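You operate a simulated robot arm through the tools that you are given. There is no shell and no other tool. Be economical: measure what you need, move in short steps, check, and stop when the job is done.

You run a simulated two-armed robot. Do the job below in one go: nothing can be reset, and whatever is moved stays where it is left.

Task
Take the rag from the green mat and lay it out flat on the crate end of the blue bench.

Only the result counts: the job must be done as asked and must still hold three seconds after the hand-in. Knocking over, shifting, dropping, spilling or breaking anything else fails it.

Robot
Two 7-joint arms with two-finger parallel grippers on one trunk, on a base that drives. Base frame: it is fixed to the floor where the robot stands at the start and does not move with it; the origin is under the middle of the robot, x ahead of it, y to its left, z up. Units: m, rad, N and s.
The left shoulder is at the start at [0.05, 0.168, 1.057], the right one opposite. Places, roughly: crate end of the blue bench [0.7, -1.9, 0.8]. Payload 1.57 kg a hand.
The TCP of each hand is the grasp point between the finger pads, 0.03 m short of the fingertips. In the tool frame z runs along the fingers and y along their closing line. The gripper opens to 0.08 m. The fingers are 0.017 m wide and 0.012 m thick; the gripper's body (0.04 by 0.082 m) begins 0.08 m behind the TCP.
Orientation is told as [roll, pitch, yaw] about the base's x, y, z axes, in that order, counted from this pose: with the fingers straight down and closing along the base's y, the tool's x points along the base's -x, its y along +y and its z along -z.

Tools
- The arms move only by the tool drive_tool. It takes "left_steps", "right_steps" or both (then of equal length, played together; a hand with none holds still); each is a list of rows, each a list of 7 numbers: the shift along the base's x, y, z in mm, then the turn, a rotation vector about the base's x, y, z in rad, then the finger opening in mm, from 0 to 80. In form: [[x, y, z, ax, ay, az, fingers], ...]. A call has 1 to 8 rows; each row shifts and turns the commanded pose from where the row before left it. Each row takes 0.2 s and may step no farther than 0.05 m and 0.15 rad from the row before; otherwise, or with a gripper value out of range, the whole call is refused. A pose out of reach is approached as far as the arm can. The call stops where the force on the tool passes 40 N (or 10 N more than at its start, if that is more) or the arm is blocked; 0.2 s more then pass. The fingers move at their own pace (about 0.045 m/s each) and stop on an object; they squeeze with about 40 N. The grip force told is the motor's: it shows also when the fingers shut on nothing. Time passes only in rows, and 0.2 s behind the last, so rows that do not move let the fingers close. It gives the time, the measured TCP pose, the force on the tool (base axes), the opening and the grip force at its end, in the units of the frame above (readings bear some noise).
- Cameras (640 x 400 px; columns grow to the right, rows downward): "scene" is now at [0.1234, 0.0027, 1.2549]; the picture's right is [0.02, -1.00, 0.00], its down [-0.68, -0.01, -0.73] and it looks along [0.73, 0.01, -0.68] (base axes); focal length 262 px, centre (320, 200). "left" rides on the left gripper at [0.072, 0.007, -0.122] in its tool frame; the picture's right is [-0.09, 1.00, 0.00], its down [-0.84, -0.08, -0.54] and it looks along [-0.54, -0.05, 0.84] (tool axes); focal length 238 px, centre (320, 200). "right" rides on the right gripper at [0.072, -0.007, -0.122] in its tool frame; the picture's right is [0.09, 1.00, 0.00], its down [-0.84, 0.08, -0.54] and it looks along [-0.54, 0.05, 0.84] (tool axes); focal length 238 px, centre (320, 200). There is no depth. A picture from a camera that has moved, and an enlarged one, comes with that camera's place and axes in the base frame and with its lens.
- get_image(camera): a new picture of that camera. It takes no simulated time.
- raise_lower(by): slides the trunk up (or, below 0, down) by that many m; the arms and the scene camera ride with it, the base frame stays. It gives what a move gives, with no picture.
- steer(legs): drives the robot by 1 to 6 legs, each [ahead, left, turn to the left] in m, m and rad, along the robot's own axes; the way and the turn of a leg run together, so that a leg with both is an arc; at most 1.5 m and 3.142 rad a leg. The arms and the cameras ride along, it lands a little off, and it stops where it bumps. It gives what a move gives.
- pan_tilt(pan, tilt): turns the head with the scene camera to pan (to the left, within 1.396 rad either way) and tilt (down, from -0.506 to 1.204), counted from straight ahead of the robot. It gives what a move gives.
- close_up(camera, box): a new picture of the part [left, top, right, bottom] of that camera's present view, enlarged. It takes no simulated time.
- sign_off(): hands the job in; it is judged then, once.

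Work in short steps. Places have to be worked out from the pictures, the camera data and where the tool is seen: move nearer, look again, correct. Check each grasp and each placing, and mend what went wrong. You have 120 turns and 108 pictures in all, those below and enlarged ones among them. Open the grippers and draw the arms clear of the work before you hand the job in, unless the task says otherwise; then end with one line.

The tools are called after "Request:" by a JSON object that holds its "fn" and its "kwargs". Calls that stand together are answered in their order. drive_tool: Moves the arms, as the interface text tells. Its arguments: {"type":"object","properties":{"left_steps":{"type":"array","items":{"type":"array","items":{"type":"number"}}},"right_steps":{"type":"array","items":{"type":"array","items":{"type":"number"}}}},"required":[]} The other tools are called the same way: raise_lower (by) slides the trunk up or down; steer (legs) drives the base; pan_tilt (pan, tilt) turns the head that bears the scene camera; get_image (camera) takes a picture; close_up (camera, box) takes an enlarged picture of a part of a camera's view; sign_off () hands the job in.

At the start:

```text
t: 0.0
left_position: [0.5072, 0.2588, 1.014]
left_tool_rot: [-0.001, -0.001, 0.002]
left_force: [0.7, 0.2, -0.8]
left_grip_width: 0.0799
left_grasp_force: 0.0
right_position: [0.5206, -0.227, 0.9848]
right_tool_rot: [0.0, -0.002, 0.0]
right_force: [-0.4, -0.7, 0.9]
right_grip_width: 0.0802
right_grasp_force: 0.2
trunk travel left (down, up): [-0.225, 0.218]
robot x, y, heading: [-0.002, 0.001, -0.003]
head pan, tilt: [0.016, 0.754]
```

scene: 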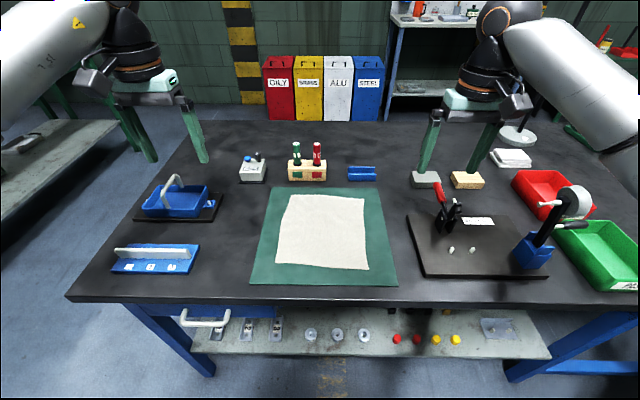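
right: 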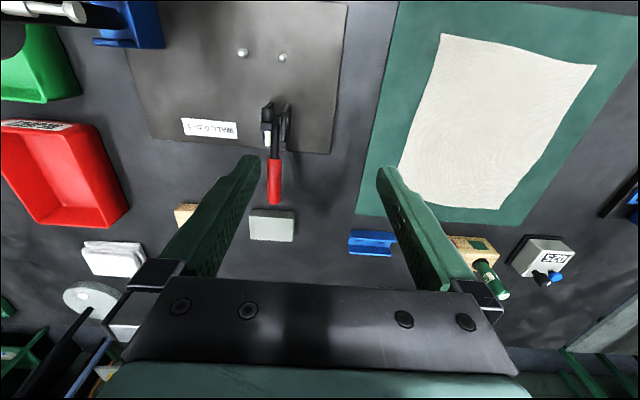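
left: 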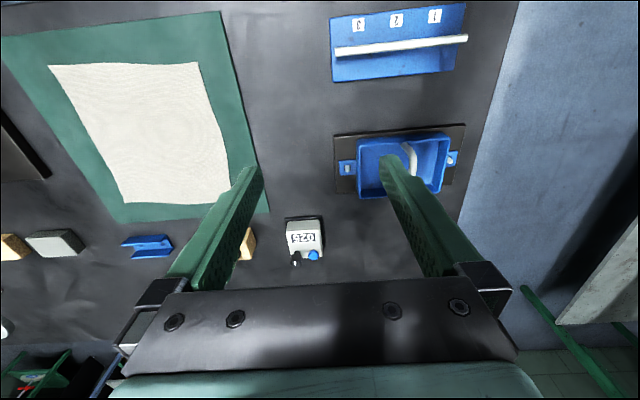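

I work out the rag's corners at about (0.71,0.10), (0.70,-0.12), (0.456,-0.106) and (0.465,0.11). First I look over to the blue bench on the right.

Request:
{"fn": "pan_tilt", "kwargs": {"pan": -1.2, "tilt": 0.45}}

Request:
{"fn": "get_image", "kwargs": {"camera": "scene"}}

```text
t: 1.4
left_position: [0.5062, 0.2587, 1.0149]
left_tool_rot: [0.001, 0.001, 0.002]
left_force: [-0.6, -0.1, -0.5]
left_grip_width: 0.0799
left_grasp_force: 0.0
right_position: [0.5204, -0.2273, 0.9864]
right_tool_rot: [0.0, 0.0, -0.001]
right_force: [0.0, -0.3, 0.0]
right_grip_width: 0.0801
right_grasp_force: 0.1
trunk travel left (down, up): [-0.225, 0.218]
robot x, y, heading: [0.003, -0.0021, -0.001]
head pan, tilt: [-1.201, 0.45]
```

```text
104 pictures are left
camera scene: at [0.074, -0.0843, 1.2815], right [-0.93, -0.36, 0.0], down [-0.16, 0.41, -0.9], along [0.33, -0.84, -0.44], focal length 262 px, centre (320, 200)
```

scene: 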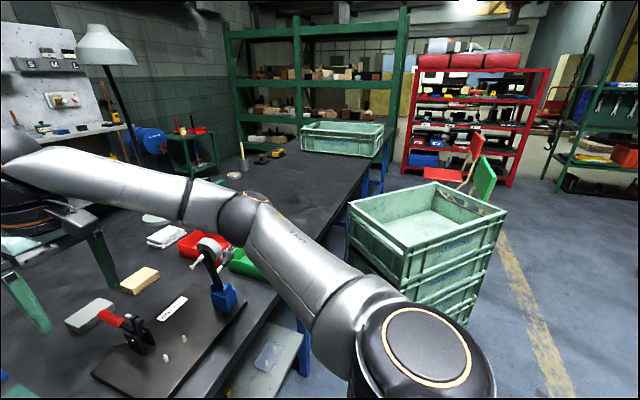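

The bench with a crate at its far end shows near (340,140). I enlarge that area to see the free space and what stands between.

Request:
{"fn": "close_up", "kwargs": {"camera": "scene", "box": [210, 100, 420, 231]}}

Request:
{"fn": "pan_tilt", "kwargs": {"pan": -1.39, "tilt": 0.7}}

Request:
{"fn": "get_image", "kwargs": {"camera": "scene"}}

```text
3.05 times, centred on (315, 166) of scene
camera zoom: at [0.074, -0.0843, 1.2815], right [-0.93, -0.36, 0.0], down [-0.16, 0.41, -0.9], along [0.33, -0.84, -0.44], focal length 797 px, centre (335, 305)
```

zoom: 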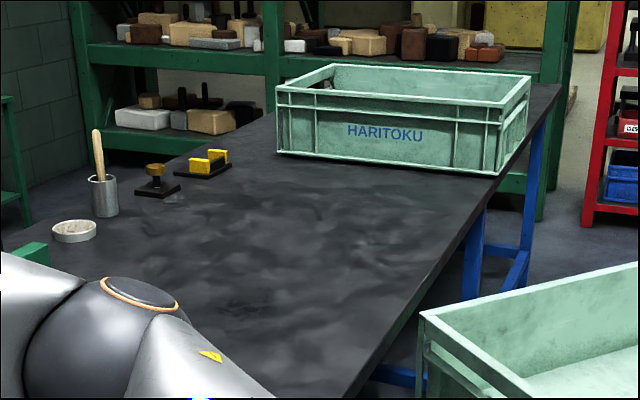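

```text
t: 2.2
left_position: [0.5066, 0.2596, 1.0144]
left_tool_rot: [-0.001, -0.001, -0.002]
left_force: [0.4, 0.4, 0.1]
left_grip_width: 0.08
left_grasp_force: 0.0
right_position: [0.5202, -0.2277, 0.9849]
right_tool_rot: [0.0, 0.001, 0.001]
right_force: [-0.1, 0.3, 0.7]
right_grip_width: 0.0798
right_grasp_force: 0.0
trunk travel left (down, up): [-0.225, 0.218]
robot x, y, heading: [-0.0012, -0.0004, -0.002]
head pan, tilt: [-1.389, 0.7]
```

```text
102 pictures are left
camera scene: at [0.0561, -0.0822, 1.2594], right [-0.98, -0.18, 0.0], down [-0.12, 0.63, -0.77], along [0.14, -0.75, -0.64], focal length 262 px, centre (320, 200)
```

scene: 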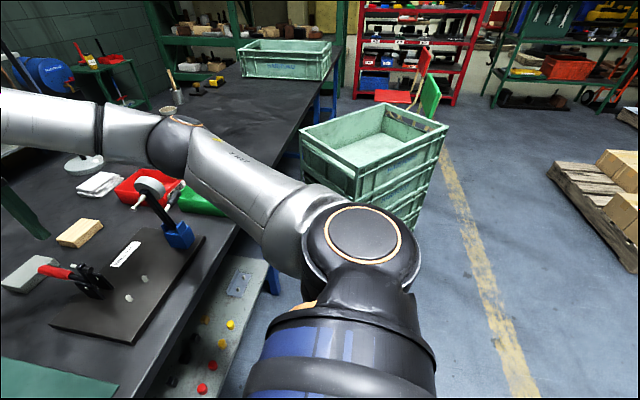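

The blue bench runs on beyond our table, with its crate near y≈-1.9. A crate stack about 0.73 m high stands on the floor, corners roughly (.07,-.9), (.35,-1.17), (-.04,-1.62) and (-.32,-1.36). I survey before taking the rag: back away, turn right and look.

Request:
{"fn": "steer", "kwargs": {"legs": [[-0.75, 0, 0], [0, 0, -1.57]]}}

Request:
{"fn": "pan_tilt", "kwargs": {"pan": 0.4, "tilt": 0.45}}

Request:
{"fn": "get_image", "kwargs": {"camera": "scene"}}

```text
t: 10.1
left_position: [-0.5042, -0.5089, 1.0136]
left_tool_rot: [0.001, 0.001, -1.571]
left_force: [0.1, -0.1, -0.6]
left_grip_width: 0.0799
left_grasp_force: 0.1
right_position: [-0.9894, -0.522, 0.9859]
right_tool_rot: [-0.001, 0.0, -1.573]
right_force: [-0.3, -1.1, 1.1]
right_grip_width: 0.08
right_grasp_force: 0.0
trunk travel left (down, up): [-0.225, 0.218]
robot x, y, heading: [-0.759, -0.0038, -1.57]
head pan, tilt: [-1.389, 0.7]
```

```text
t: 11.9
left_position: [-0.5042, -0.51, 1.0141]
left_tool_rot: [0.001, 0.0, -1.573]
left_force: [0.6, 0.1, 0.5]
left_grip_width: 0.0802
left_grasp_force: 0.0
right_position: [-0.9899, -0.5216, 0.986]
right_tool_rot: [0.001, 0.001, -1.572]
right_force: [-0.6, 0.4, 0.6]
right_grip_width: 0.0799
right_grasp_force: 0.0
trunk travel left (down, up): [-0.225, 0.218]
robot x, y, heading: [-0.7603, -0.0029, -1.571]
head pan, tilt: [0.4, 0.45]
```

```text
101 pictures are left
camera scene: at [-0.7254, -0.1255, 1.2816], right [-0.92, -0.39, 0.0], down [-0.17, 0.4, -0.9], along [0.35, -0.83, -0.44], focal length 262 px, centre (320, 200)
```

scene: 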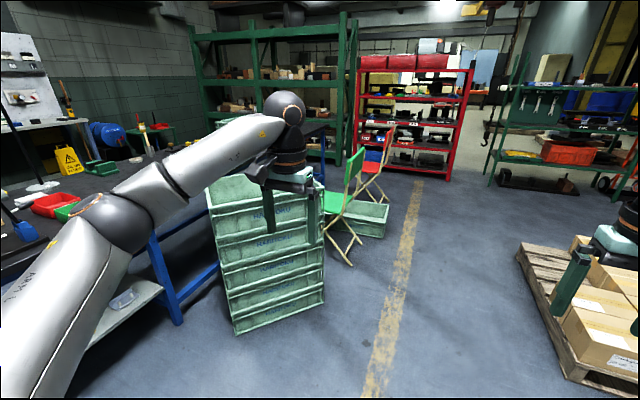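

There are also chairs past the stack. I drive along the aisle to look at the bench from the side.

Request:
{"fn": "steer", "kwargs": {"legs": [[1.2, -0.15, 0]]}}

Request:
{"fn": "pan_tilt", "kwargs": {"pan": 1.2, "tilt": 0.45}}

Request:
{"fn": "get_image", "kwargs": {"camera": "scene"}}

```text
t: 18.1
left_position: [-0.66, -1.715, 1.0147]
left_tool_rot: [0.0, -0.001, -1.576]
left_force: [-0.3, -0.2, -0.3]
left_grip_width: 0.0801
left_grasp_force: 0.2
right_position: [-1.1474, -1.7263, 0.9848]
right_tool_rot: [-0.001, 0.0, -1.574]
right_force: [0.0, 0.6, 0.3]
right_grip_width: 0.08
right_grasp_force: 0.1
trunk travel left (down, up): [-0.225, 0.218]
robot x, y, heading: [-0.9175, -1.2075, -1.571]
head pan, tilt: [0.4, 0.45]
```

```text
t: 19.2
left_position: [-0.6616, -1.7161, 1.016]
left_tool_rot: [-0.001, -0.002, -1.576]
left_force: [-0.9, -0.2, 0.6]
left_grip_width: 0.0798
left_grasp_force: 0.1
right_position: [-1.1474, -1.7276, 0.9854]
right_tool_rot: [0.0, 0.0, -1.576]
right_force: [0.0, 0.8, -0.1]
right_grip_width: 0.0799
right_grasp_force: 0.0
trunk travel left (down, up): [-0.225, 0.218]
robot x, y, heading: [-0.9152, -1.2068, -1.576]
head pan, tilt: [1.201, 0.45]
```

```text
100 pictures are left
camera scene: at [-0.8306, -1.2799, 1.2816], right [-0.37, -0.93, 0.0], down [-0.4, 0.16, -0.9], along [0.84, -0.33, -0.44], focal length 262 px, centre (320, 200)
```

scene: 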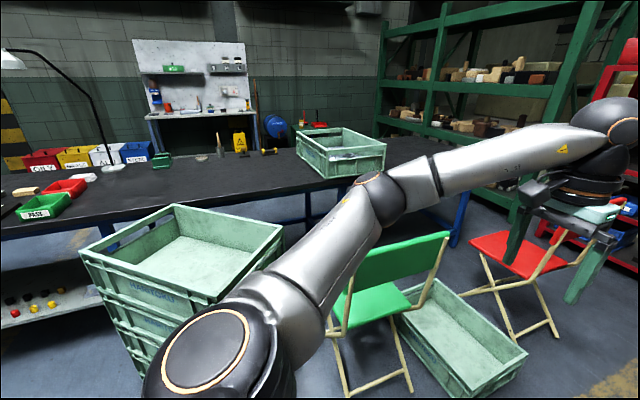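

The bench is one long table. Its front near the crate is blocked by the stack, the chairs and a floor crate. I drive further along the aisle to look at the bench's far end.

Request:
{"fn": "steer", "kwargs": {"legs": [[1.3, 0, 0]]}}

Request:
{"fn": "get_image", "kwargs": {"camera": "scene"}}

```text
t: 25.8
left_position: [-0.6717, -3.0395, 1.0151]
left_tool_rot: [0.0, 0.0, -1.582]
left_force: [0.4, -0.1, 0.0]
left_grip_width: 0.0799
left_grasp_force: 0.1
right_position: [-1.158, -3.0475, 0.9845]
right_tool_rot: [-0.001, -0.001, -1.579]
right_force: [-0.9, 0.1, 0.1]
right_grip_width: 0.08
right_grasp_force: 0.0
trunk travel left (down, up): [-0.225, 0.218]
robot x, y, heading: [-0.9262, -2.5273, -1.578]
head pan, tilt: [1.201, 0.45]
```

```text
99 pictures are left
camera scene: at [-0.8403, -2.6019, 1.2815], right [-0.37, -0.93, 0.0], down [-0.4, 0.16, -0.9], along [0.84, -0.33, -0.44], focal length 262 px, centre (320, 200)
```

scene: 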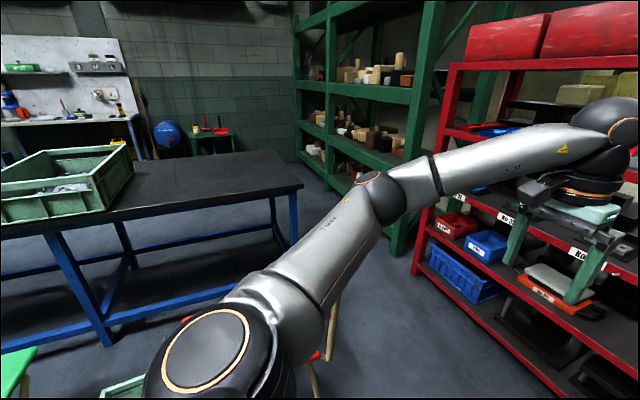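

Beyond the crate the bench has a clear stretch, y≈-2.15 to -2.85. It is reachable from the bench's south end, where an aisle about 1 m wide runs before the shelves. I rehearse the way there: turn to face +x in that aisle and look.

Request:
{"fn": "steer", "kwargs": {"legs": [[0, -0.25, 0], [0, 0, 1.575], [0, -0.67, 0]]}}

Request:
{"fn": "pan_tilt", "kwargs": {"pan": 0.0, "tilt": 0.45}}

Request:
{"fn": "get_image", "kwargs": {"camera": "scene"}}

```text
t: 34.8
left_position: [-0.6642, -2.9315, 1.016]
left_tool_rot: [-0.001, 0.0, 0.011]
left_force: [-0.6, 0.4, -0.1]
left_grip_width: 0.0799
left_grasp_force: 0.1
right_position: [-0.6447, -3.4167, 0.985]
right_tool_rot: [0.0, 0.0, 0.011]
right_force: [-0.9, -0.4, 0.1]
right_grip_width: 0.08
right_grasp_force: 0.0
trunk travel left (down, up): [-0.225, 0.218]
robot x, y, heading: [-1.1698, -3.1941, 0.005]
head pan, tilt: [1.201, 0.45]
```

```text
t: 36.2
left_position: [-0.6635, -2.9314, 1.0159]
left_tool_rot: [0.001, 0.001, 0.011]
left_force: [0.2, 1.3, 0.7]
left_grip_width: 0.0799
left_grasp_force: 0.1
right_position: [-0.6451, -3.4162, 0.9857]
right_tool_rot: [0.0, 0.0, 0.01]
right_force: [-0.6, 0.4, 1.6]
right_grip_width: 0.0799
right_grasp_force: 0.1
trunk travel left (down, up): [-0.225, 0.218]
robot x, y, heading: [-1.1651, -3.1936, 0.016]
head pan, tilt: [0.0, 0.45]
```

```text
98 pictures are left
camera scene: at [-1.0349, -3.1919, 1.2816], right [0.01, -1.0, 0.0], down [-0.44, 0.0, -0.9], along [0.9, 0.01, -0.44], focal length 262 px, centre (320, 200)
```

scene: 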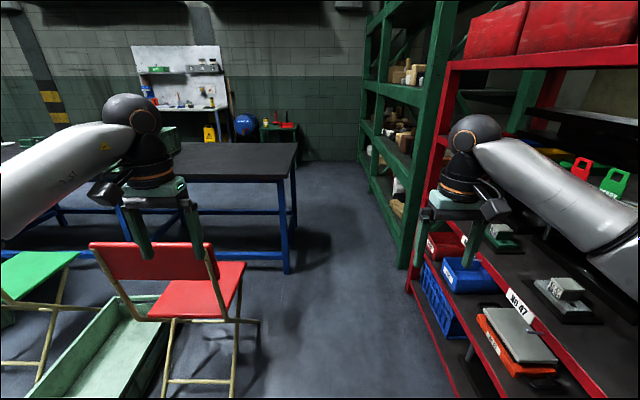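

The aisle is workable: the bench end is at y≈-2.95 and the shelf fronts at y≈-3.8. I'll later strafe in facing +y. Now I go back to the mat by strafing left, then driving forward.

Request:
{"fn": "steer", "kwargs": {"legs": [[0, 1.5, 0], [0, 1.5, 0], [0, 0.19, -0.016], [1.05, 0, 0]]}}

Request:
{"fn": "pan_tilt", "kwargs": {"pan": 0.0, "tilt": 0.75}}

Request:
{"fn": "get_image", "kwargs": {"camera": "scene"}}

```text
t: 56.7
left_position: [0.316, 0.2662, 1.0143]
left_tool_rot: [-0.001, 0.0, 0.012]
left_force: [-0.5, -0.1, -0.1]
left_grip_width: 0.0801
left_grasp_force: 0.1
right_position: [0.3363, -0.2195, 0.9856]
right_tool_rot: [0.0, 0.002, 0.014]
right_force: [-0.4, 0.1, 0.2]
right_grip_width: 0.0801
right_grasp_force: 0.2
trunk travel left (down, up): [-0.225, 0.218]
robot x, y, heading: [-0.1867, 0.0021, 0.01]
head pan, tilt: [0.0, 0.45]
```

```text
t: 57.5
left_position: [0.3169, 0.2658, 1.0145]
left_tool_rot: [0.001, 0.0, 0.014]
left_force: [0.0, 0.3, -0.3]
left_grip_width: 0.08
left_grasp_force: 0.2
right_position: [0.3361, -0.2181, 0.9862]
right_tool_rot: [0.0, -0.002, 0.013]
right_force: [0.0, -0.6, -0.7]
right_grip_width: 0.0801
right_grasp_force: 0.0
trunk travel left (down, up): [-0.225, 0.218]
robot x, y, heading: [-0.1901, -0.0018, 0.016]
head pan, tilt: [0.0, 0.75]
```

```text
97 pictures are left
camera scene: at [-0.0634, 0.004, 1.2552], right [0.01, -1.0, 0.0], down [-0.68, -0.01, -0.73], along [0.73, 0.01, -0.68], focal length 262 px, centre (320, 200)
```

scene: 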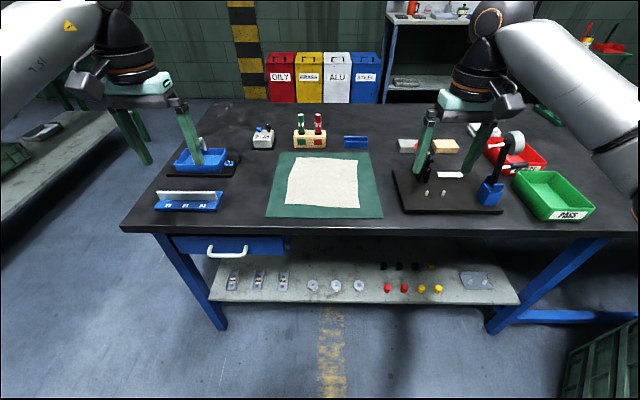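

The rag lies as before. I move forward to the starting distance, then look again.

Request:
{"fn": "steer", "kwargs": {"legs": [[0.17, 0, -0.016]]}}

Request:
{"fn": "close_up", "kwargs": {"camera": "scene", "box": [220, 150, 420, 290]}}

```text
t: 59.0
left_position: [0.485, 0.2621, 1.0149]
left_tool_rot: [-0.001, -0.001, 0.002]
left_force: [-0.1, 0.5, 0.0]
left_grip_width: 0.08
left_grasp_force: 0.1
right_position: [0.4994, -0.2236, 0.9853]
right_tool_rot: [0.001, 0.0, 0.002]
right_force: [1.2, -0.4, 0.0]
right_grip_width: 0.0799
right_grasp_force: 0.2
trunk travel left (down, up): [-0.225, 0.218]
robot x, y, heading: [-0.019, 0.0047, -0.001]
head pan, tilt: [0.0, 0.75]
```

```text
2.86 times, centred on (320, 220) of scene
camera zoom: at [0.1025, 0.0037, 1.255], right [0.0, -1.0, 0.0], down [-0.68, 0.0, -0.73], along [0.73, 0.0, -0.68], focal length 747 px, centre (320, 143)
```

zoom: 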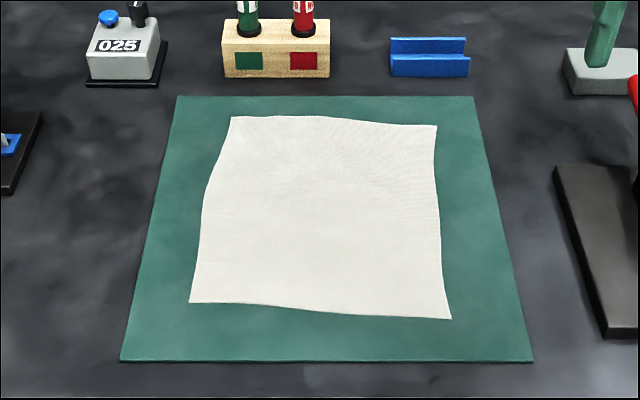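

Corner estimates: NL (.470,.113), NR (.454,-.104). I bring both hands to above the near corners, a little inside the rag, at z≈0.80.

Request:
{"fn": "drive_tool", "kwargs": {"left_steps": [[0, -36, -20, 0, 0, 0, 40], [0, -36, -20, 0, 0, 0, 40], [0, -36, -32, 0, 0, 0, 40], [0, -36, -32, 0, 0, 0, 40], [0, -36, -32, 0, 0, 0, 40], [0, 0, -40, 0, 0, 0, 40], [0, 0, -39, 0, 0, 0, 40]], "right_steps": [[-6, 30, -15, 0, 0, 0, 40], [-6, 30, -15, 0, 0, 0, 40], [-6, 30, -25, 0, 0, 0, 40], [-6, 30, -30, 0, 0, 0, 40], [-6, 30, -30, 0, 0, 0, 40], [0, 0, -35, 0, 0, 0, 40], [0, 0, -35, 0, 0, 0, 40]]}}

Request:
{"fn": "get_image", "kwargs": {"camera": "left"}}

Request:
{"fn": "get_image", "kwargs": {"camera": "right"}}

Request:
{"fn": "close_up", "kwargs": {"camera": "scene", "box": [220, 150, 420, 290]}}

```text
t: 60.6
left_position: [0.4862, 0.0821, 0.8043]
left_tool_rot: [-0.002, -0.01, 0.002]
left_force: [-1.6, 3.3, 17.7]
left_grip_width: 0.0399
left_grasp_force: 0.0
right_position: [0.4684, -0.0749, 0.8058]
right_tool_rot: [0.003, -0.012, 0.002]
right_force: [1.1, -1.7, 17.1]
right_grip_width: 0.0398
right_grasp_force: 0.2
trunk travel left (down, up): [-0.225, 0.218]
robot x, y, heading: [-0.0215, 0.004, 0.001]
head pan, tilt: [0.0, 0.75]
```

```text
95 pictures are left
camera left: at [0.4134, 0.0894, 0.926], right [0.09, 1.0, 0.0], down [0.83, -0.07, 0.55], along [0.55, -0.05, -0.84], focal length 238 px, centre (320, 200)
```

left: 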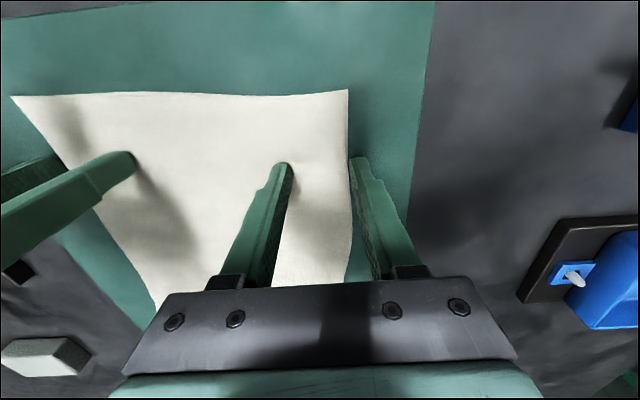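

```text
94 pictures are left
camera right: at [0.3939, -0.0811, 0.9263], right [-0.09, 1.0, 0.0], down [0.83, 0.08, 0.55], along [0.55, 0.05, -0.83], focal length 238 px, centre (320, 200)
```

right: 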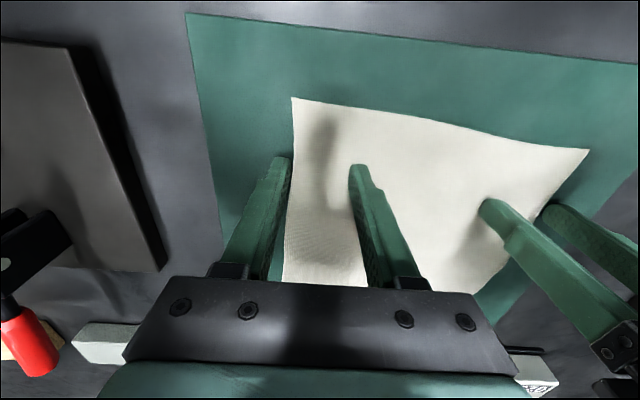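

```text
2.86 times, centred on (320, 220) of scene
camera zoom: at [0.0991, 0.0037, 1.2564], right [0.0, -1.0, 0.0], down [-0.68, 0.0, -0.73], along [0.73, 0.0, -0.68], focal length 747 px, centre (320, 143)
```

zoom: 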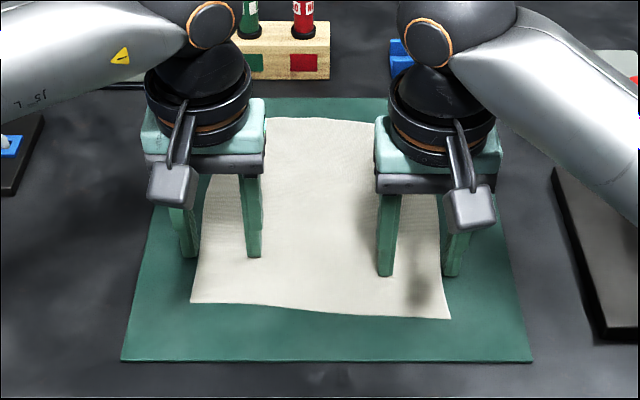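

Triangulating from the three cameras puts the cloth at z≈0.77. The tips seem about to touch, since the force reads 17 N, and the corners come out at NL≈(.44,.106), NR≈(.424,-.098). I lift slightly, shift back to them and read the free force.

Request:
{"fn": "drive_tool", "kwargs": {"left_steps": [[0, 0, 15, 0, 0, 0, 40], [-26, -2, 0, 0, 0, 0, 40], [0, 0, 0, 0, 0, 0, 40]], "right_steps": [[0, 0, 15, 0, 0, 0, 40], [-26, 4, 0, 0, 0, 0, 40], [0, 0, 0, 0, 0, 0, 40]]}}

Request:
{"fn": "get_image", "kwargs": {"camera": "left"}}

Request:
{"fn": "get_image", "kwargs": {"camera": "right"}}

```text
t: 61.4
left_position: [0.4586, 0.0802, 0.8128]
left_tool_rot: [0.0, 0.0, 0.002]
left_force: [0.1, 0.5, -0.5]
left_grip_width: 0.0399
left_grasp_force: 0.1
right_position: [0.4422, -0.0713, 0.8167]
right_tool_rot: [0.001, 0.002, 0.003]
right_force: [0.8, 0.0, 1.2]
right_grip_width: 0.0398
right_grasp_force: 0.0
trunk travel left (down, up): [-0.225, 0.218]
robot x, y, heading: [-0.0227, 0.0034, 0.004]
head pan, tilt: [0.0, 0.75]
```

```text
92 pictures are left
camera left: at [0.3867, 0.0867, 0.9357], right [0.09, 1.0, 0.0], down [0.84, -0.08, 0.54], along [0.54, -0.05, -0.84], focal length 238 px, centre (320, 200)
```

left: 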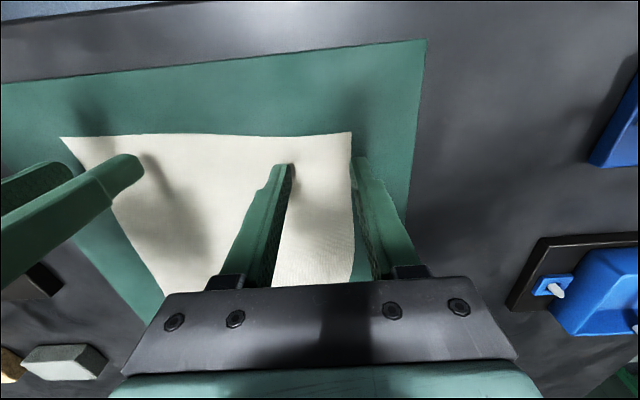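

```text
91 pictures are left
camera right: at [0.3694, -0.0771, 0.938], right [-0.09, 1.0, 0.0], down [0.84, 0.08, 0.54], along [0.54, 0.05, -0.84], focal length 238 px, centre (320, 200)
```

right: 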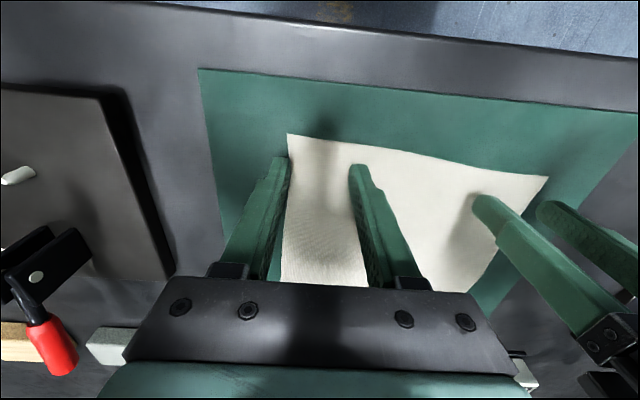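

Triangulation again gives cloth z≈0.77, NL (.439,.104), NR (.424,-.095). I move the hands slightly inward, lower until the tips lightly press, then close.

Request:
{"fn": "drive_tool", "kwargs": {"left_steps": [[-4, -8, 0, 0, 0, 0, 40], [0, 0, -8, 0, 0, 0, 40], [0, 0, -6, 0, 0, 0, 40], [0, 0, 0, 0, 0, 0, 40]], "right_steps": [[-1, 7, 0, 0, 0, 0, 40], [0, 0, -10, 0, 0, 0, 40], [0, 0, -8, 0, 0, 0, 40], [0, 0, 0, 0, 0, 0, 40]]}}

```text
t: 62.4
left_position: [0.454, 0.0696, 0.8044]
left_tool_rot: [-0.001, -0.01, 0.003]
left_force: [-4.3, 3.6, 11.0]
left_grip_width: 0.0403
left_grasp_force: 0.2
right_position: [0.4419, -0.0654, 0.8058]
right_tool_rot: [0.002, -0.013, 0.002]
right_force: [-5.9, -3.4, 13.5]
right_grip_width: 0.0402
right_grasp_force: 0.3
trunk travel left (down, up): [-0.225, 0.218]
robot x, y, heading: [-0.0238, 0.0053, -0.001]
head pan, tilt: [0.0, 0.75]
stopped in row 4 (right hand): the force on the tool passed its limit (the readings are from after the stop); the commanded pose is now the measured one
```

Contact is confirmed at TCP z≈.805. I now close both hands in place.

Request:
{"fn": "drive_tool", "kwargs": {"left_steps": [[0, 0, 0, 0, 0, 0, 20], [0, 0, 0, 0, 0, 0, 0], [0, 0, 0, 0, 0, 0, 0], [0, 0, 0, 0, 0, 0, 0]], "right_steps": [[0, 0, 0, 0, 0, 0, 20], [0, 0, 0, 0, 0, 0, 0], [0, 0, 0, 0, 0, 0, 0], [0, 0, 0, 0, 0, 0, 0]]}}

Request:
{"fn": "get_image", "kwargs": {"camera": "left"}}

Request:
{"fn": "get_image", "kwargs": {"camera": "right"}}

```text
t: 63.4
left_position: [0.4549, 0.0697, 0.8047]
left_tool_rot: [-0.003, -0.012, 0.004]
left_force: [3.4, 5.2, 22.3]
left_grip_width: 0.0017
left_grasp_force: 23.8
right_position: [0.4444, -0.0638, 0.8049]
right_tool_rot: [0.003, -0.017, 0.0]
right_force: [5.4, -3.4, 25.3]
right_grip_width: 0.0019
right_grasp_force: 23.4
trunk travel left (down, up): [-0.225, 0.218]
robot x, y, heading: [-0.0225, 0.0012, 0.005]
head pan, tilt: [0.0, 0.75]
```

```text
90 pictures are left
camera left: at [0.3826, 0.0773, 0.9259], right [0.09, 1.0, 0.0], down [0.83, -0.07, 0.55], along [0.55, -0.05, -0.83], focal length 238 px, centre (320, 200)
```

left: 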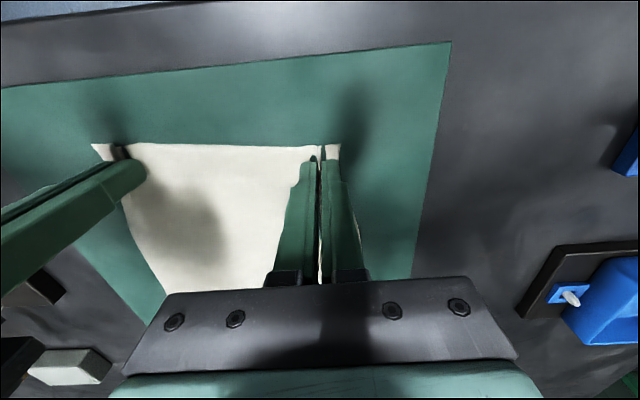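

```text
89 pictures are left
camera right: at [0.3691, -0.0695, 0.9261], right [-0.09, 1.0, 0.0], down [0.83, 0.08, 0.56], along [0.55, 0.05, -0.83], focal length 238 px, centre (320, 200)
```

right: 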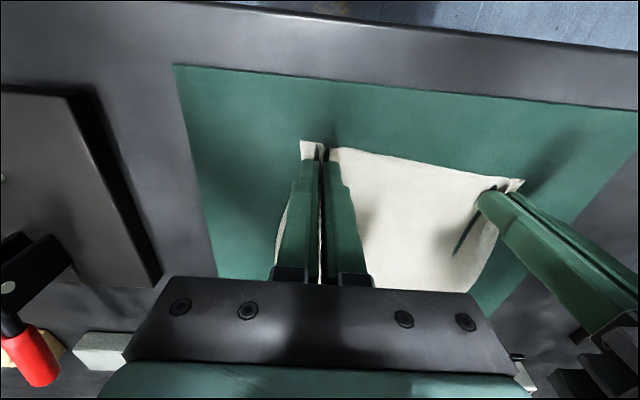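

Both pinches hold a fold of cloth (1.7–1.9 mm). I lift straight up.

Request:
{"fn": "drive_tool", "kwargs": {"left_steps": [[0, 0, 25, 0, 0, 0, 0], [0, 0, 35, 0, 0, 0, 0], [0, 0, 40, 0, 0, 0, 0], [0, 0, 40, 0, 0, 0, 0], [0, 0, 40, 0, 0, 0, 0], [0, 0, 40, 0, 0, 0, 0], [0, 0, 40, 0, 0, 0, 0], [0, 0, 0, 0, 0, 0, 0]], "right_steps": [[0, 0, 25, 0, 0, 0, 0], [0, 0, 35, 0, 0, 0, 0], [0, 0, 40, 0, 0, 0, 0], [0, 0, 40, 0, 0, 0, 0], [0, 0, 40, 0, 0, 0, 0], [0, 0, 40, 0, 0, 0, 0], [0, 0, 40, 0, 0, 0, 0], [0, 0, 0, 0, 0, 0, 0]]}}

Request:
{"fn": "get_image", "kwargs": {"camera": "scene"}}

Request:
{"fn": "get_image", "kwargs": {"camera": "left"}}

```text
t: 65.2
left_position: [0.4549, 0.0684, 1.0628]
left_tool_rot: [0.0, -0.006, 0.001]
left_force: [1.1, -0.5, -0.5]
left_grip_width: 0.0021
left_grasp_force: 23.4
right_position: [0.4459, -0.0641, 1.0611]
right_tool_rot: [0.003, -0.01, 0.0]
right_force: [-0.3, 0.5, 0.1]
right_grip_width: 0.002
right_grasp_force: 23.7
trunk travel left (down, up): [-0.225, 0.218]
robot x, y, heading: [-0.0221, 0.0016, 0.002]
head pan, tilt: [0.0, 0.75]
```

```text
88 pictures are left
camera scene: at [0.1021, 0.0036, 1.2551], right [0.0, -1.0, 0.0], down [-0.68, 0.0, -0.73], along [0.73, 0.0, -0.68], focal length 262 px, centre (320, 200)
```

scene: 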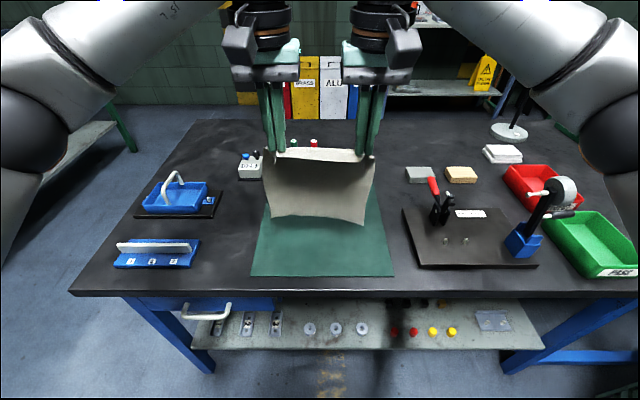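

```text
87 pictures are left
camera left: at [0.3823, 0.0758, 1.1832], right [0.09, 1.0, 0.0], down [0.83, -0.08, 0.55], along [0.54, -0.05, -0.84], focal length 238 px, centre (320, 200)
```

left: 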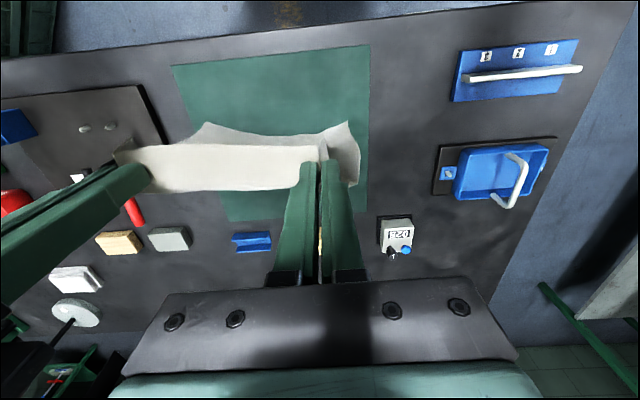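

The rag hangs cleanly from both hands. I raise the trunk for clearance and back away.

Request:
{"fn": "raise_lower", "kwargs": {"by": 0.2}}

Request:
{"fn": "steer", "kwargs": {"legs": [[-1.15, 0, 0], [0, -1.5, 0], [0, -1.1, 0], [0, 0, 1.57]]}}

Request:
{"fn": "pan_tilt", "kwargs": {"pan": -1.0, "tilt": 0.5}}

Request:
{"fn": "get_image", "kwargs": {"camera": "scene"}}

```text
t: 67.4
left_position: [0.4549, 0.0694, 1.261]
left_tool_rot: [-0.001, -0.006, 0.001]
left_force: [-0.1, -0.7, 0.8]
left_grip_width: 0.0015
left_grasp_force: 23.3
right_position: [0.4456, -0.0646, 1.2611]
right_tool_rot: [0.002, -0.011, 0.002]
right_force: [0.6, 1.1, -1.1]
right_grip_width: 0.0015
right_grasp_force: 23.6
trunk travel left (down, up): [-0.425, 0.018]
robot x, y, heading: [-0.0235, 0.0008, 0.0]
head pan, tilt: [0.0, 0.75]
```

```text
t: 89.3
left_position: [-1.2578, -2.0985, 1.2611]
left_tool_rot: [0.0, -0.004, 1.609]
left_force: [2.4, 0.2, 0.3]
left_grip_width: 0.0016
left_grasp_force: 23.3
right_position: [-1.1249, -2.1024, 1.262]
right_tool_rot: [0.003, -0.009, 1.606]
right_force: [-1.4, -0.1, -0.6]
right_grip_width: 0.0017
right_grasp_force: 22.9
trunk travel left (down, up): [-0.425, 0.018]
robot x, y, heading: [-1.1751, -2.5725, 1.608]
head pan, tilt: [0.0, 0.75]
```

```text
t: 90.5
left_position: [-1.2591, -2.0983, 1.2622]
left_tool_rot: [0.0, -0.006, 1.607]
left_force: [1.2, -0.1, 0.6]
left_grip_width: 0.0019
left_grasp_force: 23.5
right_position: [-1.1253, -2.1029, 1.2619]
right_tool_rot: [0.002, -0.008, 1.604]
right_force: [-2.4, 0.4, 0.5]
right_grip_width: 0.0018
right_grasp_force: 23.3
trunk travel left (down, up): [-0.425, 0.018]
robot x, y, heading: [-1.1761, -2.5718, 1.605]
head pan, tilt: [-1.0, 0.499]
```

```text
86 pictures are left
camera scene: at [-1.1012, -2.479, 1.4771], right [0.57, -0.82, 0.0], down [-0.39, -0.27, -0.88], along [0.72, 0.5, -0.48], focal length 262 px, centre (320, 200)
```

scene: 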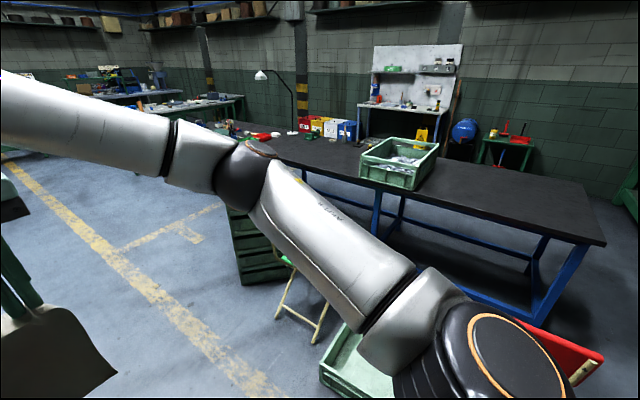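

The clear stretch at the crate end is plain, with the bench-end corner at about (.345,-2.97). I square up, back to y≈-3.35, and strafe part-way into the aisle.

Request:
{"fn": "steer", "kwargs": {"legs": [[0, 0, -0.035], [-0.77, 0, 0], [0, -1.1, 0]]}}

Request:
{"fn": "get_image", "kwargs": {"camera": "scene"}}

```text
t: 100.2
left_position: [-0.1613, -2.8637, 1.2613]
left_tool_rot: [0.0, -0.006, 1.578]
left_force: [1.6, -0.1, 0.5]
left_grip_width: 0.0017
left_grasp_force: 23.9
right_position: [-0.0279, -2.8727, 1.261]
right_tool_rot: [0.003, -0.008, 1.577]
right_force: [-1.7, 0.2, 0.1]
right_grip_width: 0.0016
right_grasp_force: 23.6
trunk travel left (down, up): [-0.425, 0.018]
robot x, y, heading: [-0.0947, -3.3399, 1.577]
head pan, tilt: [-1.0, 0.499]
```

```text
85 pictures are left
camera scene: at [-0.0158, -3.2491, 1.4771], right [0.55, -0.84, 0.0], down [-0.4, -0.26, -0.88], along [0.74, 0.48, -0.48], focal length 262 px, centre (320, 200)
```

scene: 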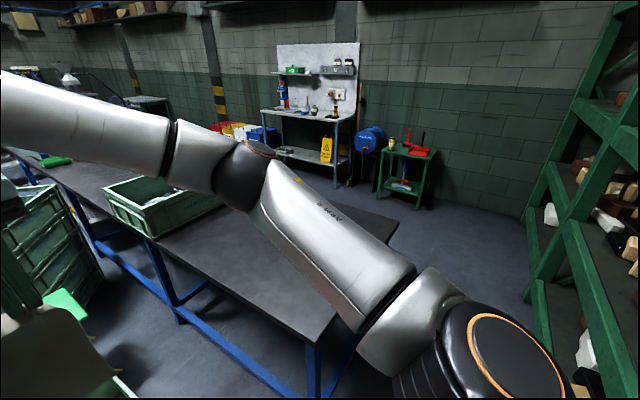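

The bench spans x≈.34–1.0, so I strafe the rest to x≈.64, then look straight ahead and down.

Request:
{"fn": "steer", "kwargs": {"legs": [[0, -0.73, 0]]}}

Request:
{"fn": "pan_tilt", "kwargs": {"pan": 0.0, "tilt": 0.8}}

Request:
{"fn": "get_image", "kwargs": {"camera": "scene"}}

```text
t: 104.2
left_position: [0.5761, -2.8642, 1.2609]
left_tool_rot: [0.001, -0.005, 1.565]
left_force: [1.7, -0.2, -0.5]
left_grip_width: 0.0015
left_grasp_force: 23.6
right_position: [0.7089, -2.8737, 1.2615]
right_tool_rot: [0.002, -0.008, 1.564]
right_force: [-0.7, 0.2, 0.0]
right_grip_width: 0.0019
right_grasp_force: 23.0
trunk travel left (down, up): [-0.425, 0.018]
robot x, y, heading: [0.6395, -3.3422, 1.56]
head pan, tilt: [-1.0, 0.499]
```

```text
t: 105.5
left_position: [0.5753, -2.8646, 1.2615]
left_tool_rot: [0.0, -0.005, 1.565]
left_force: [1.1, 0.5, -0.4]
left_grip_width: 0.0014
left_grasp_force: 23.8
right_position: [0.708, -2.8742, 1.2614]
right_tool_rot: [0.003, -0.01, 1.565]
right_force: [-2.6, -0.2, -0.3]
right_grip_width: 0.002
right_grasp_force: 23.5
trunk travel left (down, up): [-0.425, 0.018]
robot x, y, heading: [0.6406, -3.3395, 1.563]
head pan, tilt: [0.0, 0.799]
```

```text
84 pictures are left
camera scene: at [0.6399, -3.2185, 1.4511], right [1.0, -0.01, 0.0], down [-0.01, -0.72, -0.7], along [0.01, 0.7, -0.72], focal length 262 px, centre (320, 200)
```

scene: 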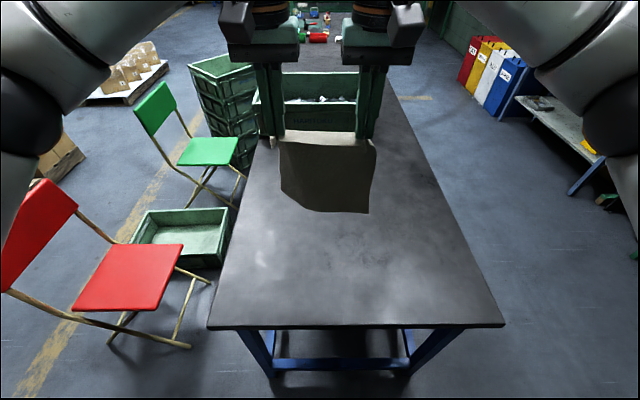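

The robot stands well: the bench end is at y≈-2.99, about 0.35 m ahead, with bare bench up to the crate. I lower the trunk back by 0.2, then reach the hands out by 0.3 m with the tools tilting forward.

Request:
{"fn": "raise_lower", "kwargs": {"by": -0.19}}

Request:
{"fn": "drive_tool", "kwargs": {"left_steps": [[0, 40, 0, 0.1, 0, 0, 0], [0, 40, 0, 0.13, 0, 0, 0], [0, 40, 0, 0.13, 0, 0, 0], [0, 40, 0, 0.13, 0, 0, 0], [0, 40, 0, 0.13, 0, 0, 0], [0, 40, 0, 0.13, 0, 0, 0], [0, 30, 0, 0, 0, 0, 0], [0, 0, 0, 0, 0, 0, 0]], "right_steps": [[0, 40, 0, 0.1, 0, 0, 0], [0, 40, 0, 0.13, 0, 0, 0], [0, 40, 0, 0.13, 0, 0, 0], [0, 40, 0, 0.13, 0, 0, 0], [0, 40, 0, 0.13, 0, 0, 0], [0, 40, 0, 0.13, 0, 0, 0], [0, 39, 0, 0, 0, 0, 0], [0, 0, 0, 0, 0, 0, 0]]}}

Request:
{"fn": "get_image", "kwargs": {"camera": "scene"}}

```text
t: 107.6
left_position: [0.5751, -2.8637, 1.0711]
left_tool_rot: [0.001, -0.004, 1.565]
left_force: [1.9, -1.2, 0.2]
left_grip_width: 0.0018
left_grasp_force: 23.6
right_position: [0.708, -2.8744, 1.072]
right_tool_rot: [0.004, -0.009, 1.564]
right_force: [-0.3, 0.3, -0.1]
right_grip_width: 0.0018
right_grasp_force: 23.3
trunk travel left (down, up): [-0.235, 0.208]
robot x, y, heading: [0.6408, -3.34, 1.563]
head pan, tilt: [0.0, 0.799]
```

```text
t: 109.4
left_position: [0.5727, -2.6088, 1.0613]
left_tool_rot: [0.003, -0.756, 1.56]
left_force: [4.0, -0.7, 0.6]
left_grip_width: 0.002
left_grasp_force: 23.2
left hand out of reach, approached as far as the arm can: row 7
right_position: [0.7078, -2.6131, 1.0675]
right_tool_rot: [0.008, -0.761, 1.568]
right_force: [-5.4, 0.1, -0.9]
right_grip_width: 0.0019
right_grasp_force: 23.8
right hand out of reach, approached as far as the arm can: row 7
trunk travel left (down, up): [-0.235, 0.208]
robot x, y, heading: [0.6381, -3.34, 1.568]
head pan, tilt: [0.0, 0.799]
```

```text
83 pictures are left
camera scene: at [0.6397, -3.2192, 1.2612], right [1.0, -0.01, 0.0], down [-0.01, -0.72, -0.7], along [0.01, 0.7, -0.72], focal length 262 px, centre (320, 200)
```

scene: 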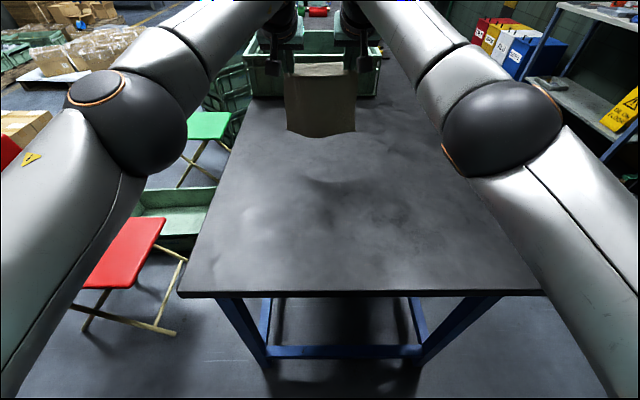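

The reach ends at y≈-2.61, which suits me. I lower until the free edge just touches the bench.

Request:
{"fn": "drive_tool", "kwargs": {"left_steps": [[0, 0, -25, 0, 0, 0, 0], [0, 0, -25, 0, 0, 0, 0], [0, 0, -15, 0, 0, 0, 0], [0, 0, 0, 0, 0, 0, 0]], "right_steps": [[0, 0, -28, 0, 0, 0, 0], [0, 0, -28, 0, 0, 0, 0], [0, 0, -15, 0, 0, 0, 0], [0, 0, 0, 0, 0, 0, 0]]}}

Request:
{"fn": "get_image", "kwargs": {"camera": "scene"}}

Request:
{"fn": "get_image", "kwargs": {"camera": "left"}}

```text
t: 110.4
left_position: [0.5721, -2.6107, 0.9965]
left_tool_rot: [0.003, -0.756, 1.563]
left_force: [7.2, 0.3, 0.1]
left_grip_width: 0.002
left_grasp_force: 23.7
right_position: [0.7096, -2.6118, 0.9955]
right_tool_rot: [0.009, -0.761, 1.563]
right_force: [-7.0, 0.6, -1.2]
right_grip_width: 0.0019
right_grasp_force: 23.6
trunk travel left (down, up): [-0.235, 0.208]
robot x, y, heading: [0.6373, -3.3416, 1.561]
head pan, tilt: [0.0, 0.799]
```

```text
82 pictures are left
camera scene: at [0.6399, -3.2185, 1.2611], right [1.0, -0.01, 0.0], down [-0.01, -0.72, -0.7], along [0.01, 0.7, -0.72], focal length 262 px, centre (320, 200)
```

scene: 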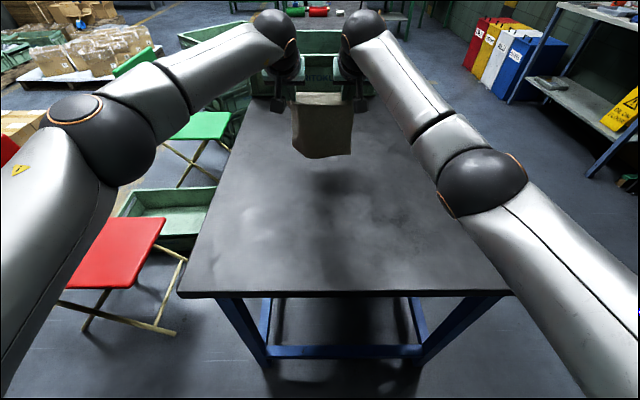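

```text
81 pictures are left
camera left: at [0.5658, -2.7459, 1.0349], right [-1.0, 0.07, 0.07], down [0.08, 0.24, 0.97], along [0.05, 0.97, -0.24], focal length 238 px, centre (320, 200)
```

left: 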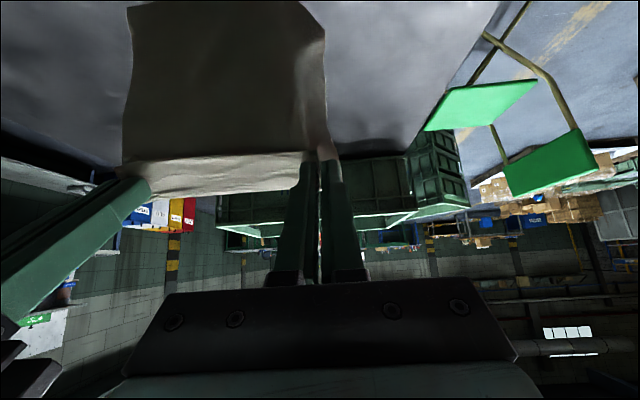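

The free edge still hangs about 3–4 cm above the bench, and the hands pull slightly against each other (7 N). I ease them inward and lower on while starting to draw back.

Request:
{"fn": "drive_tool", "kwargs": {"left_steps": [[2, 0, -20, 0, 0, 0, 0], [0, 0, -20, 0, 0, 0, 0], [0, -15, -20, 0, 0, 0, 0], [0, -25, -20, -0.1, 0, 0, 0], [0, 0, 0, 0, 0, 0, 0]], "right_steps": [[-2, 0, -20, 0, 0, 0, 0], [0, 0, -20, 0, 0, 0, 0], [0, -15, -20, 0, 0, 0, 0], [0, -25, -20, -0.1, 0, 0, 0], [0, 0, 0, 0, 0, 0, 0]]}}

Request:
{"fn": "close_up", "kwargs": {"camera": "scene", "box": [200, 60, 440, 220]}}

Request:
{"fn": "get_image", "kwargs": {"camera": "left"}}

```text
t: 111.6
left_position: [0.5747, -2.6505, 0.9163]
left_tool_rot: [0.001, -0.655, 1.564]
left_force: [6.5, -0.7, -0.9]
left_grip_width: 0.0016
left_grasp_force: 23.9
right_position: [0.7104, -2.6519, 0.9164]
right_tool_rot: [0.009, -0.658, 1.562]
right_force: [-8.0, 0.5, -0.3]
right_grip_width: 0.0019
right_grasp_force: 23.1
trunk travel left (down, up): [-0.235, 0.208]
robot x, y, heading: [0.6387, -3.34, 1.563]
head pan, tilt: [0.0, 0.799]
```

```text
2.50 times, centred on (320, 140) of scene
camera zoom: at [0.6399, -3.2185, 1.2611], right [1.0, -0.01, 0.0], down [-0.01, -0.72, -0.7], along [0.01, 0.7, -0.72], focal length 654 px, centre (320, 350)
```

zoom: 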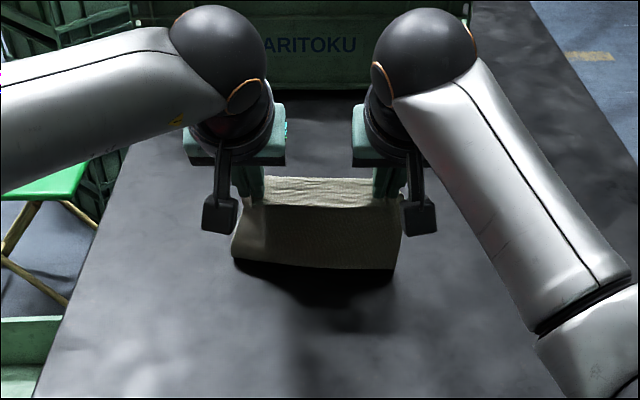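

```text
79 pictures are left
camera left: at [0.5664, -2.7811, 0.9689], right [-1.0, 0.08, 0.06], down [0.08, 0.33, 0.94], along [0.05, 0.94, -0.34], focal length 238 px, centre (320, 200)
```

left: 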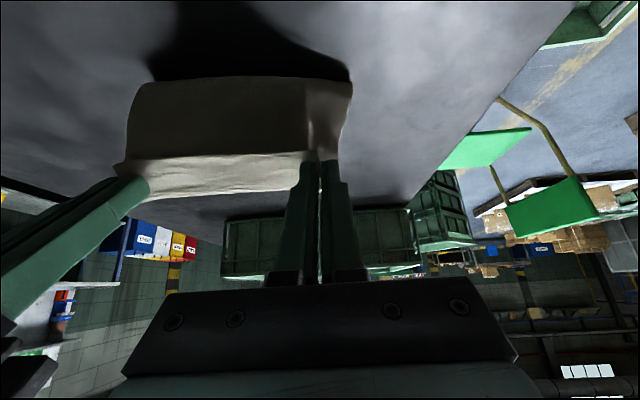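

The lower part of the cloth touches the bench and folds away from me, as wanted. I continue drawing back, lowering and uprighting the tools.

Request:
{"fn": "drive_tool", "kwargs": {"left_steps": [[2, -22, -20, -0.1, 0, 0, 0], [0, -24, -20, -0.1, 0, 0, 0], [0, -24, -18, -0.1, 0, 0, 0], [0, -22, -16, -0.1, 0, 0, 0], [0, 0, 0, 0, 0, 0, 0]], "right_steps": [[-2, -22, -20, -0.1, 0, 0, 0], [0, -24, -20, -0.1, 0, 0, 0], [0, -24, -18, -0.1, 0, 0, 0], [0, -22, -16, -0.1, 0, 0, 0], [0, 0, 0, 0, 0, 0, 0]]}}

Request:
{"fn": "close_up", "kwargs": {"camera": "scene", "box": [200, 60, 440, 220]}}

Request:
{"fn": "get_image", "kwargs": {"camera": "left"}}

```text
t: 112.8
left_position: [0.5751, -2.7429, 0.8426]
left_tool_rot: [0.002, -0.255, 1.566]
left_force: [0.4, 0.4, -0.9]
left_grip_width: 0.0016
left_grasp_force: 23.5
right_position: [0.7069, -2.7441, 0.8422]
right_tool_rot: [0.004, -0.258, 1.563]
right_force: [-0.6, 0.6, -0.5]
right_grip_width: 0.0016
right_grasp_force: 23.7
trunk travel left (down, up): [-0.235, 0.208]
robot x, y, heading: [0.6391, -3.3403, 1.569]
head pan, tilt: [0.0, 0.799]
```

```text
2.50 times, centred on (320, 140) of scene
camera zoom: at [0.6398, -3.2185, 1.2611], right [1.0, -0.01, 0.0], down [-0.01, -0.72, -0.7], along [0.01, 0.7, -0.72], focal length 654 px, centre (320, 350)
```

zoom: 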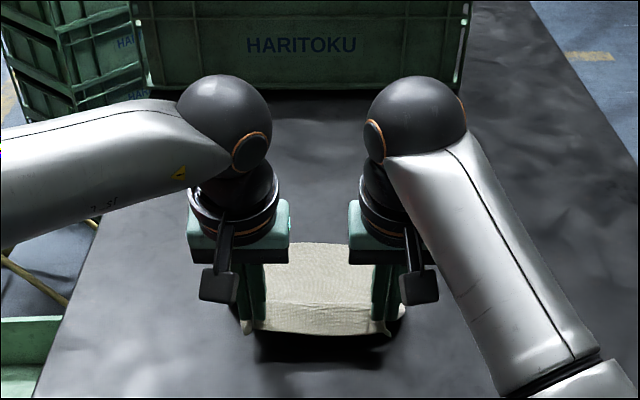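

```text
77 pictures are left
camera left: at [0.5689, -2.8419, 0.9415], right [-1.0, 0.09, 0.02], down [0.08, 0.67, 0.73], along [0.05, 0.73, -0.68], focal length 238 px, centre (320, 200)
```

left: 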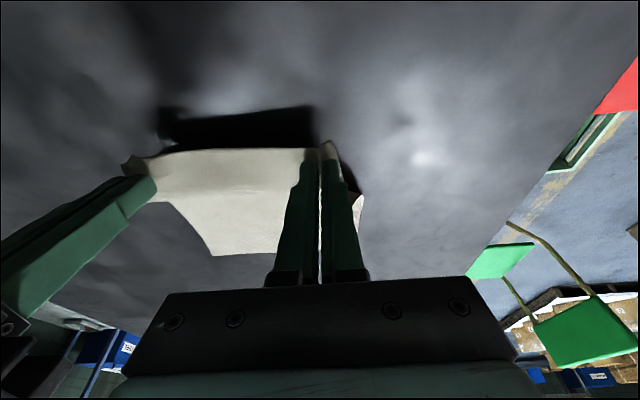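

The cloth is laying out behind the hands, its far edge at y≈-2.56. I bring the hands the last 35 mm down and back, uprighting fully.

Request:
{"fn": "drive_tool", "kwargs": {"left_steps": [[0, -12, -12, -0.1, 0, 0, 0], [0, -12, -12, -0.1, 0, 0, 0], [0, -8, -6, -0.05, 0, 0, 0], [0, -3, -3, 0, 0, 0, 0], [0, 0, 0, 0, 0, 0, 0]], "right_steps": [[0, -12, -12, -0.1, 0, 0, 0], [0, -12, -12, -0.1, 0, 0, 0], [0, -8, -6, -0.05, 0, 0, 0], [0, -3, -3, 0, 0, 0, 0], [0, 0, 0, 0, 0, 0, 0]]}}

Request:
{"fn": "close_up", "kwargs": {"camera": "scene", "box": [200, 90, 440, 250]}}

Request:
{"fn": "get_image", "kwargs": {"camera": "left"}}

```text
t: 114.0
left_position: [0.5737, -2.7763, 0.8082]
left_tool_rot: [0.001, -0.005, 1.565]
left_force: [0.4, -0.9, 0.2]
left_grip_width: 0.0018
left_grasp_force: 23.9
right_position: [0.7059, -2.7806, 0.8088]
right_tool_rot: [0.003, -0.01, 1.565]
right_force: [-0.8, -1.1, -0.9]
right_grip_width: 0.0018
right_grasp_force: 23.5
trunk travel left (down, up): [-0.235, 0.208]
robot x, y, heading: [0.6427, -3.3391, 1.565]
head pan, tilt: [0.0, 0.799]
```

```text
2.50 times, centred on (320, 170) of scene
camera zoom: at [0.6399, -3.2185, 1.2611], right [1.0, -0.01, 0.0], down [-0.01, -0.72, -0.7], along [0.01, 0.7, -0.72], focal length 654 px, centre (320, 275)
```

zoom: 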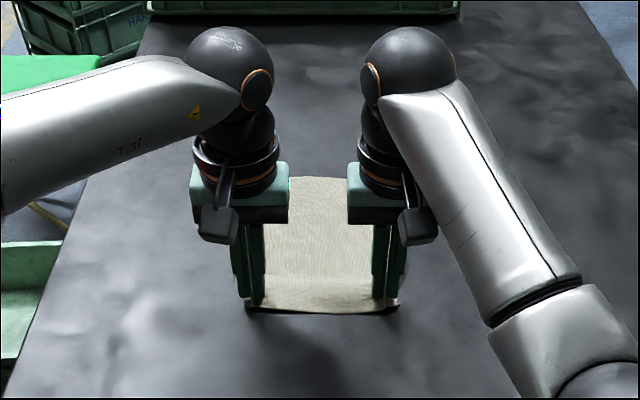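

```text
75 pictures are left
camera left: at [0.5679, -2.8486, 0.9298], right [-1.0, 0.1, 0.0], down [0.08, 0.83, 0.55], along [0.05, 0.54, -0.84], focal length 238 px, centre (320, 200)
```

left: 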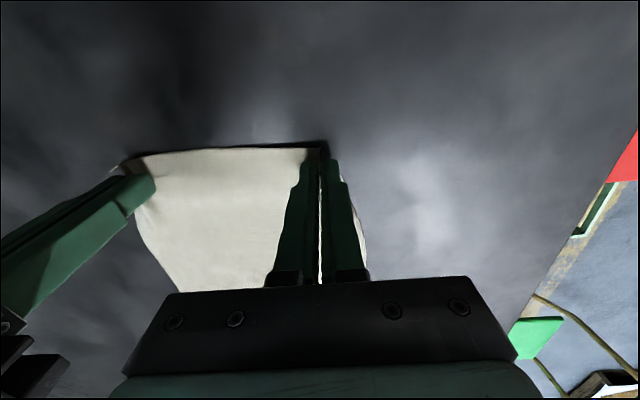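

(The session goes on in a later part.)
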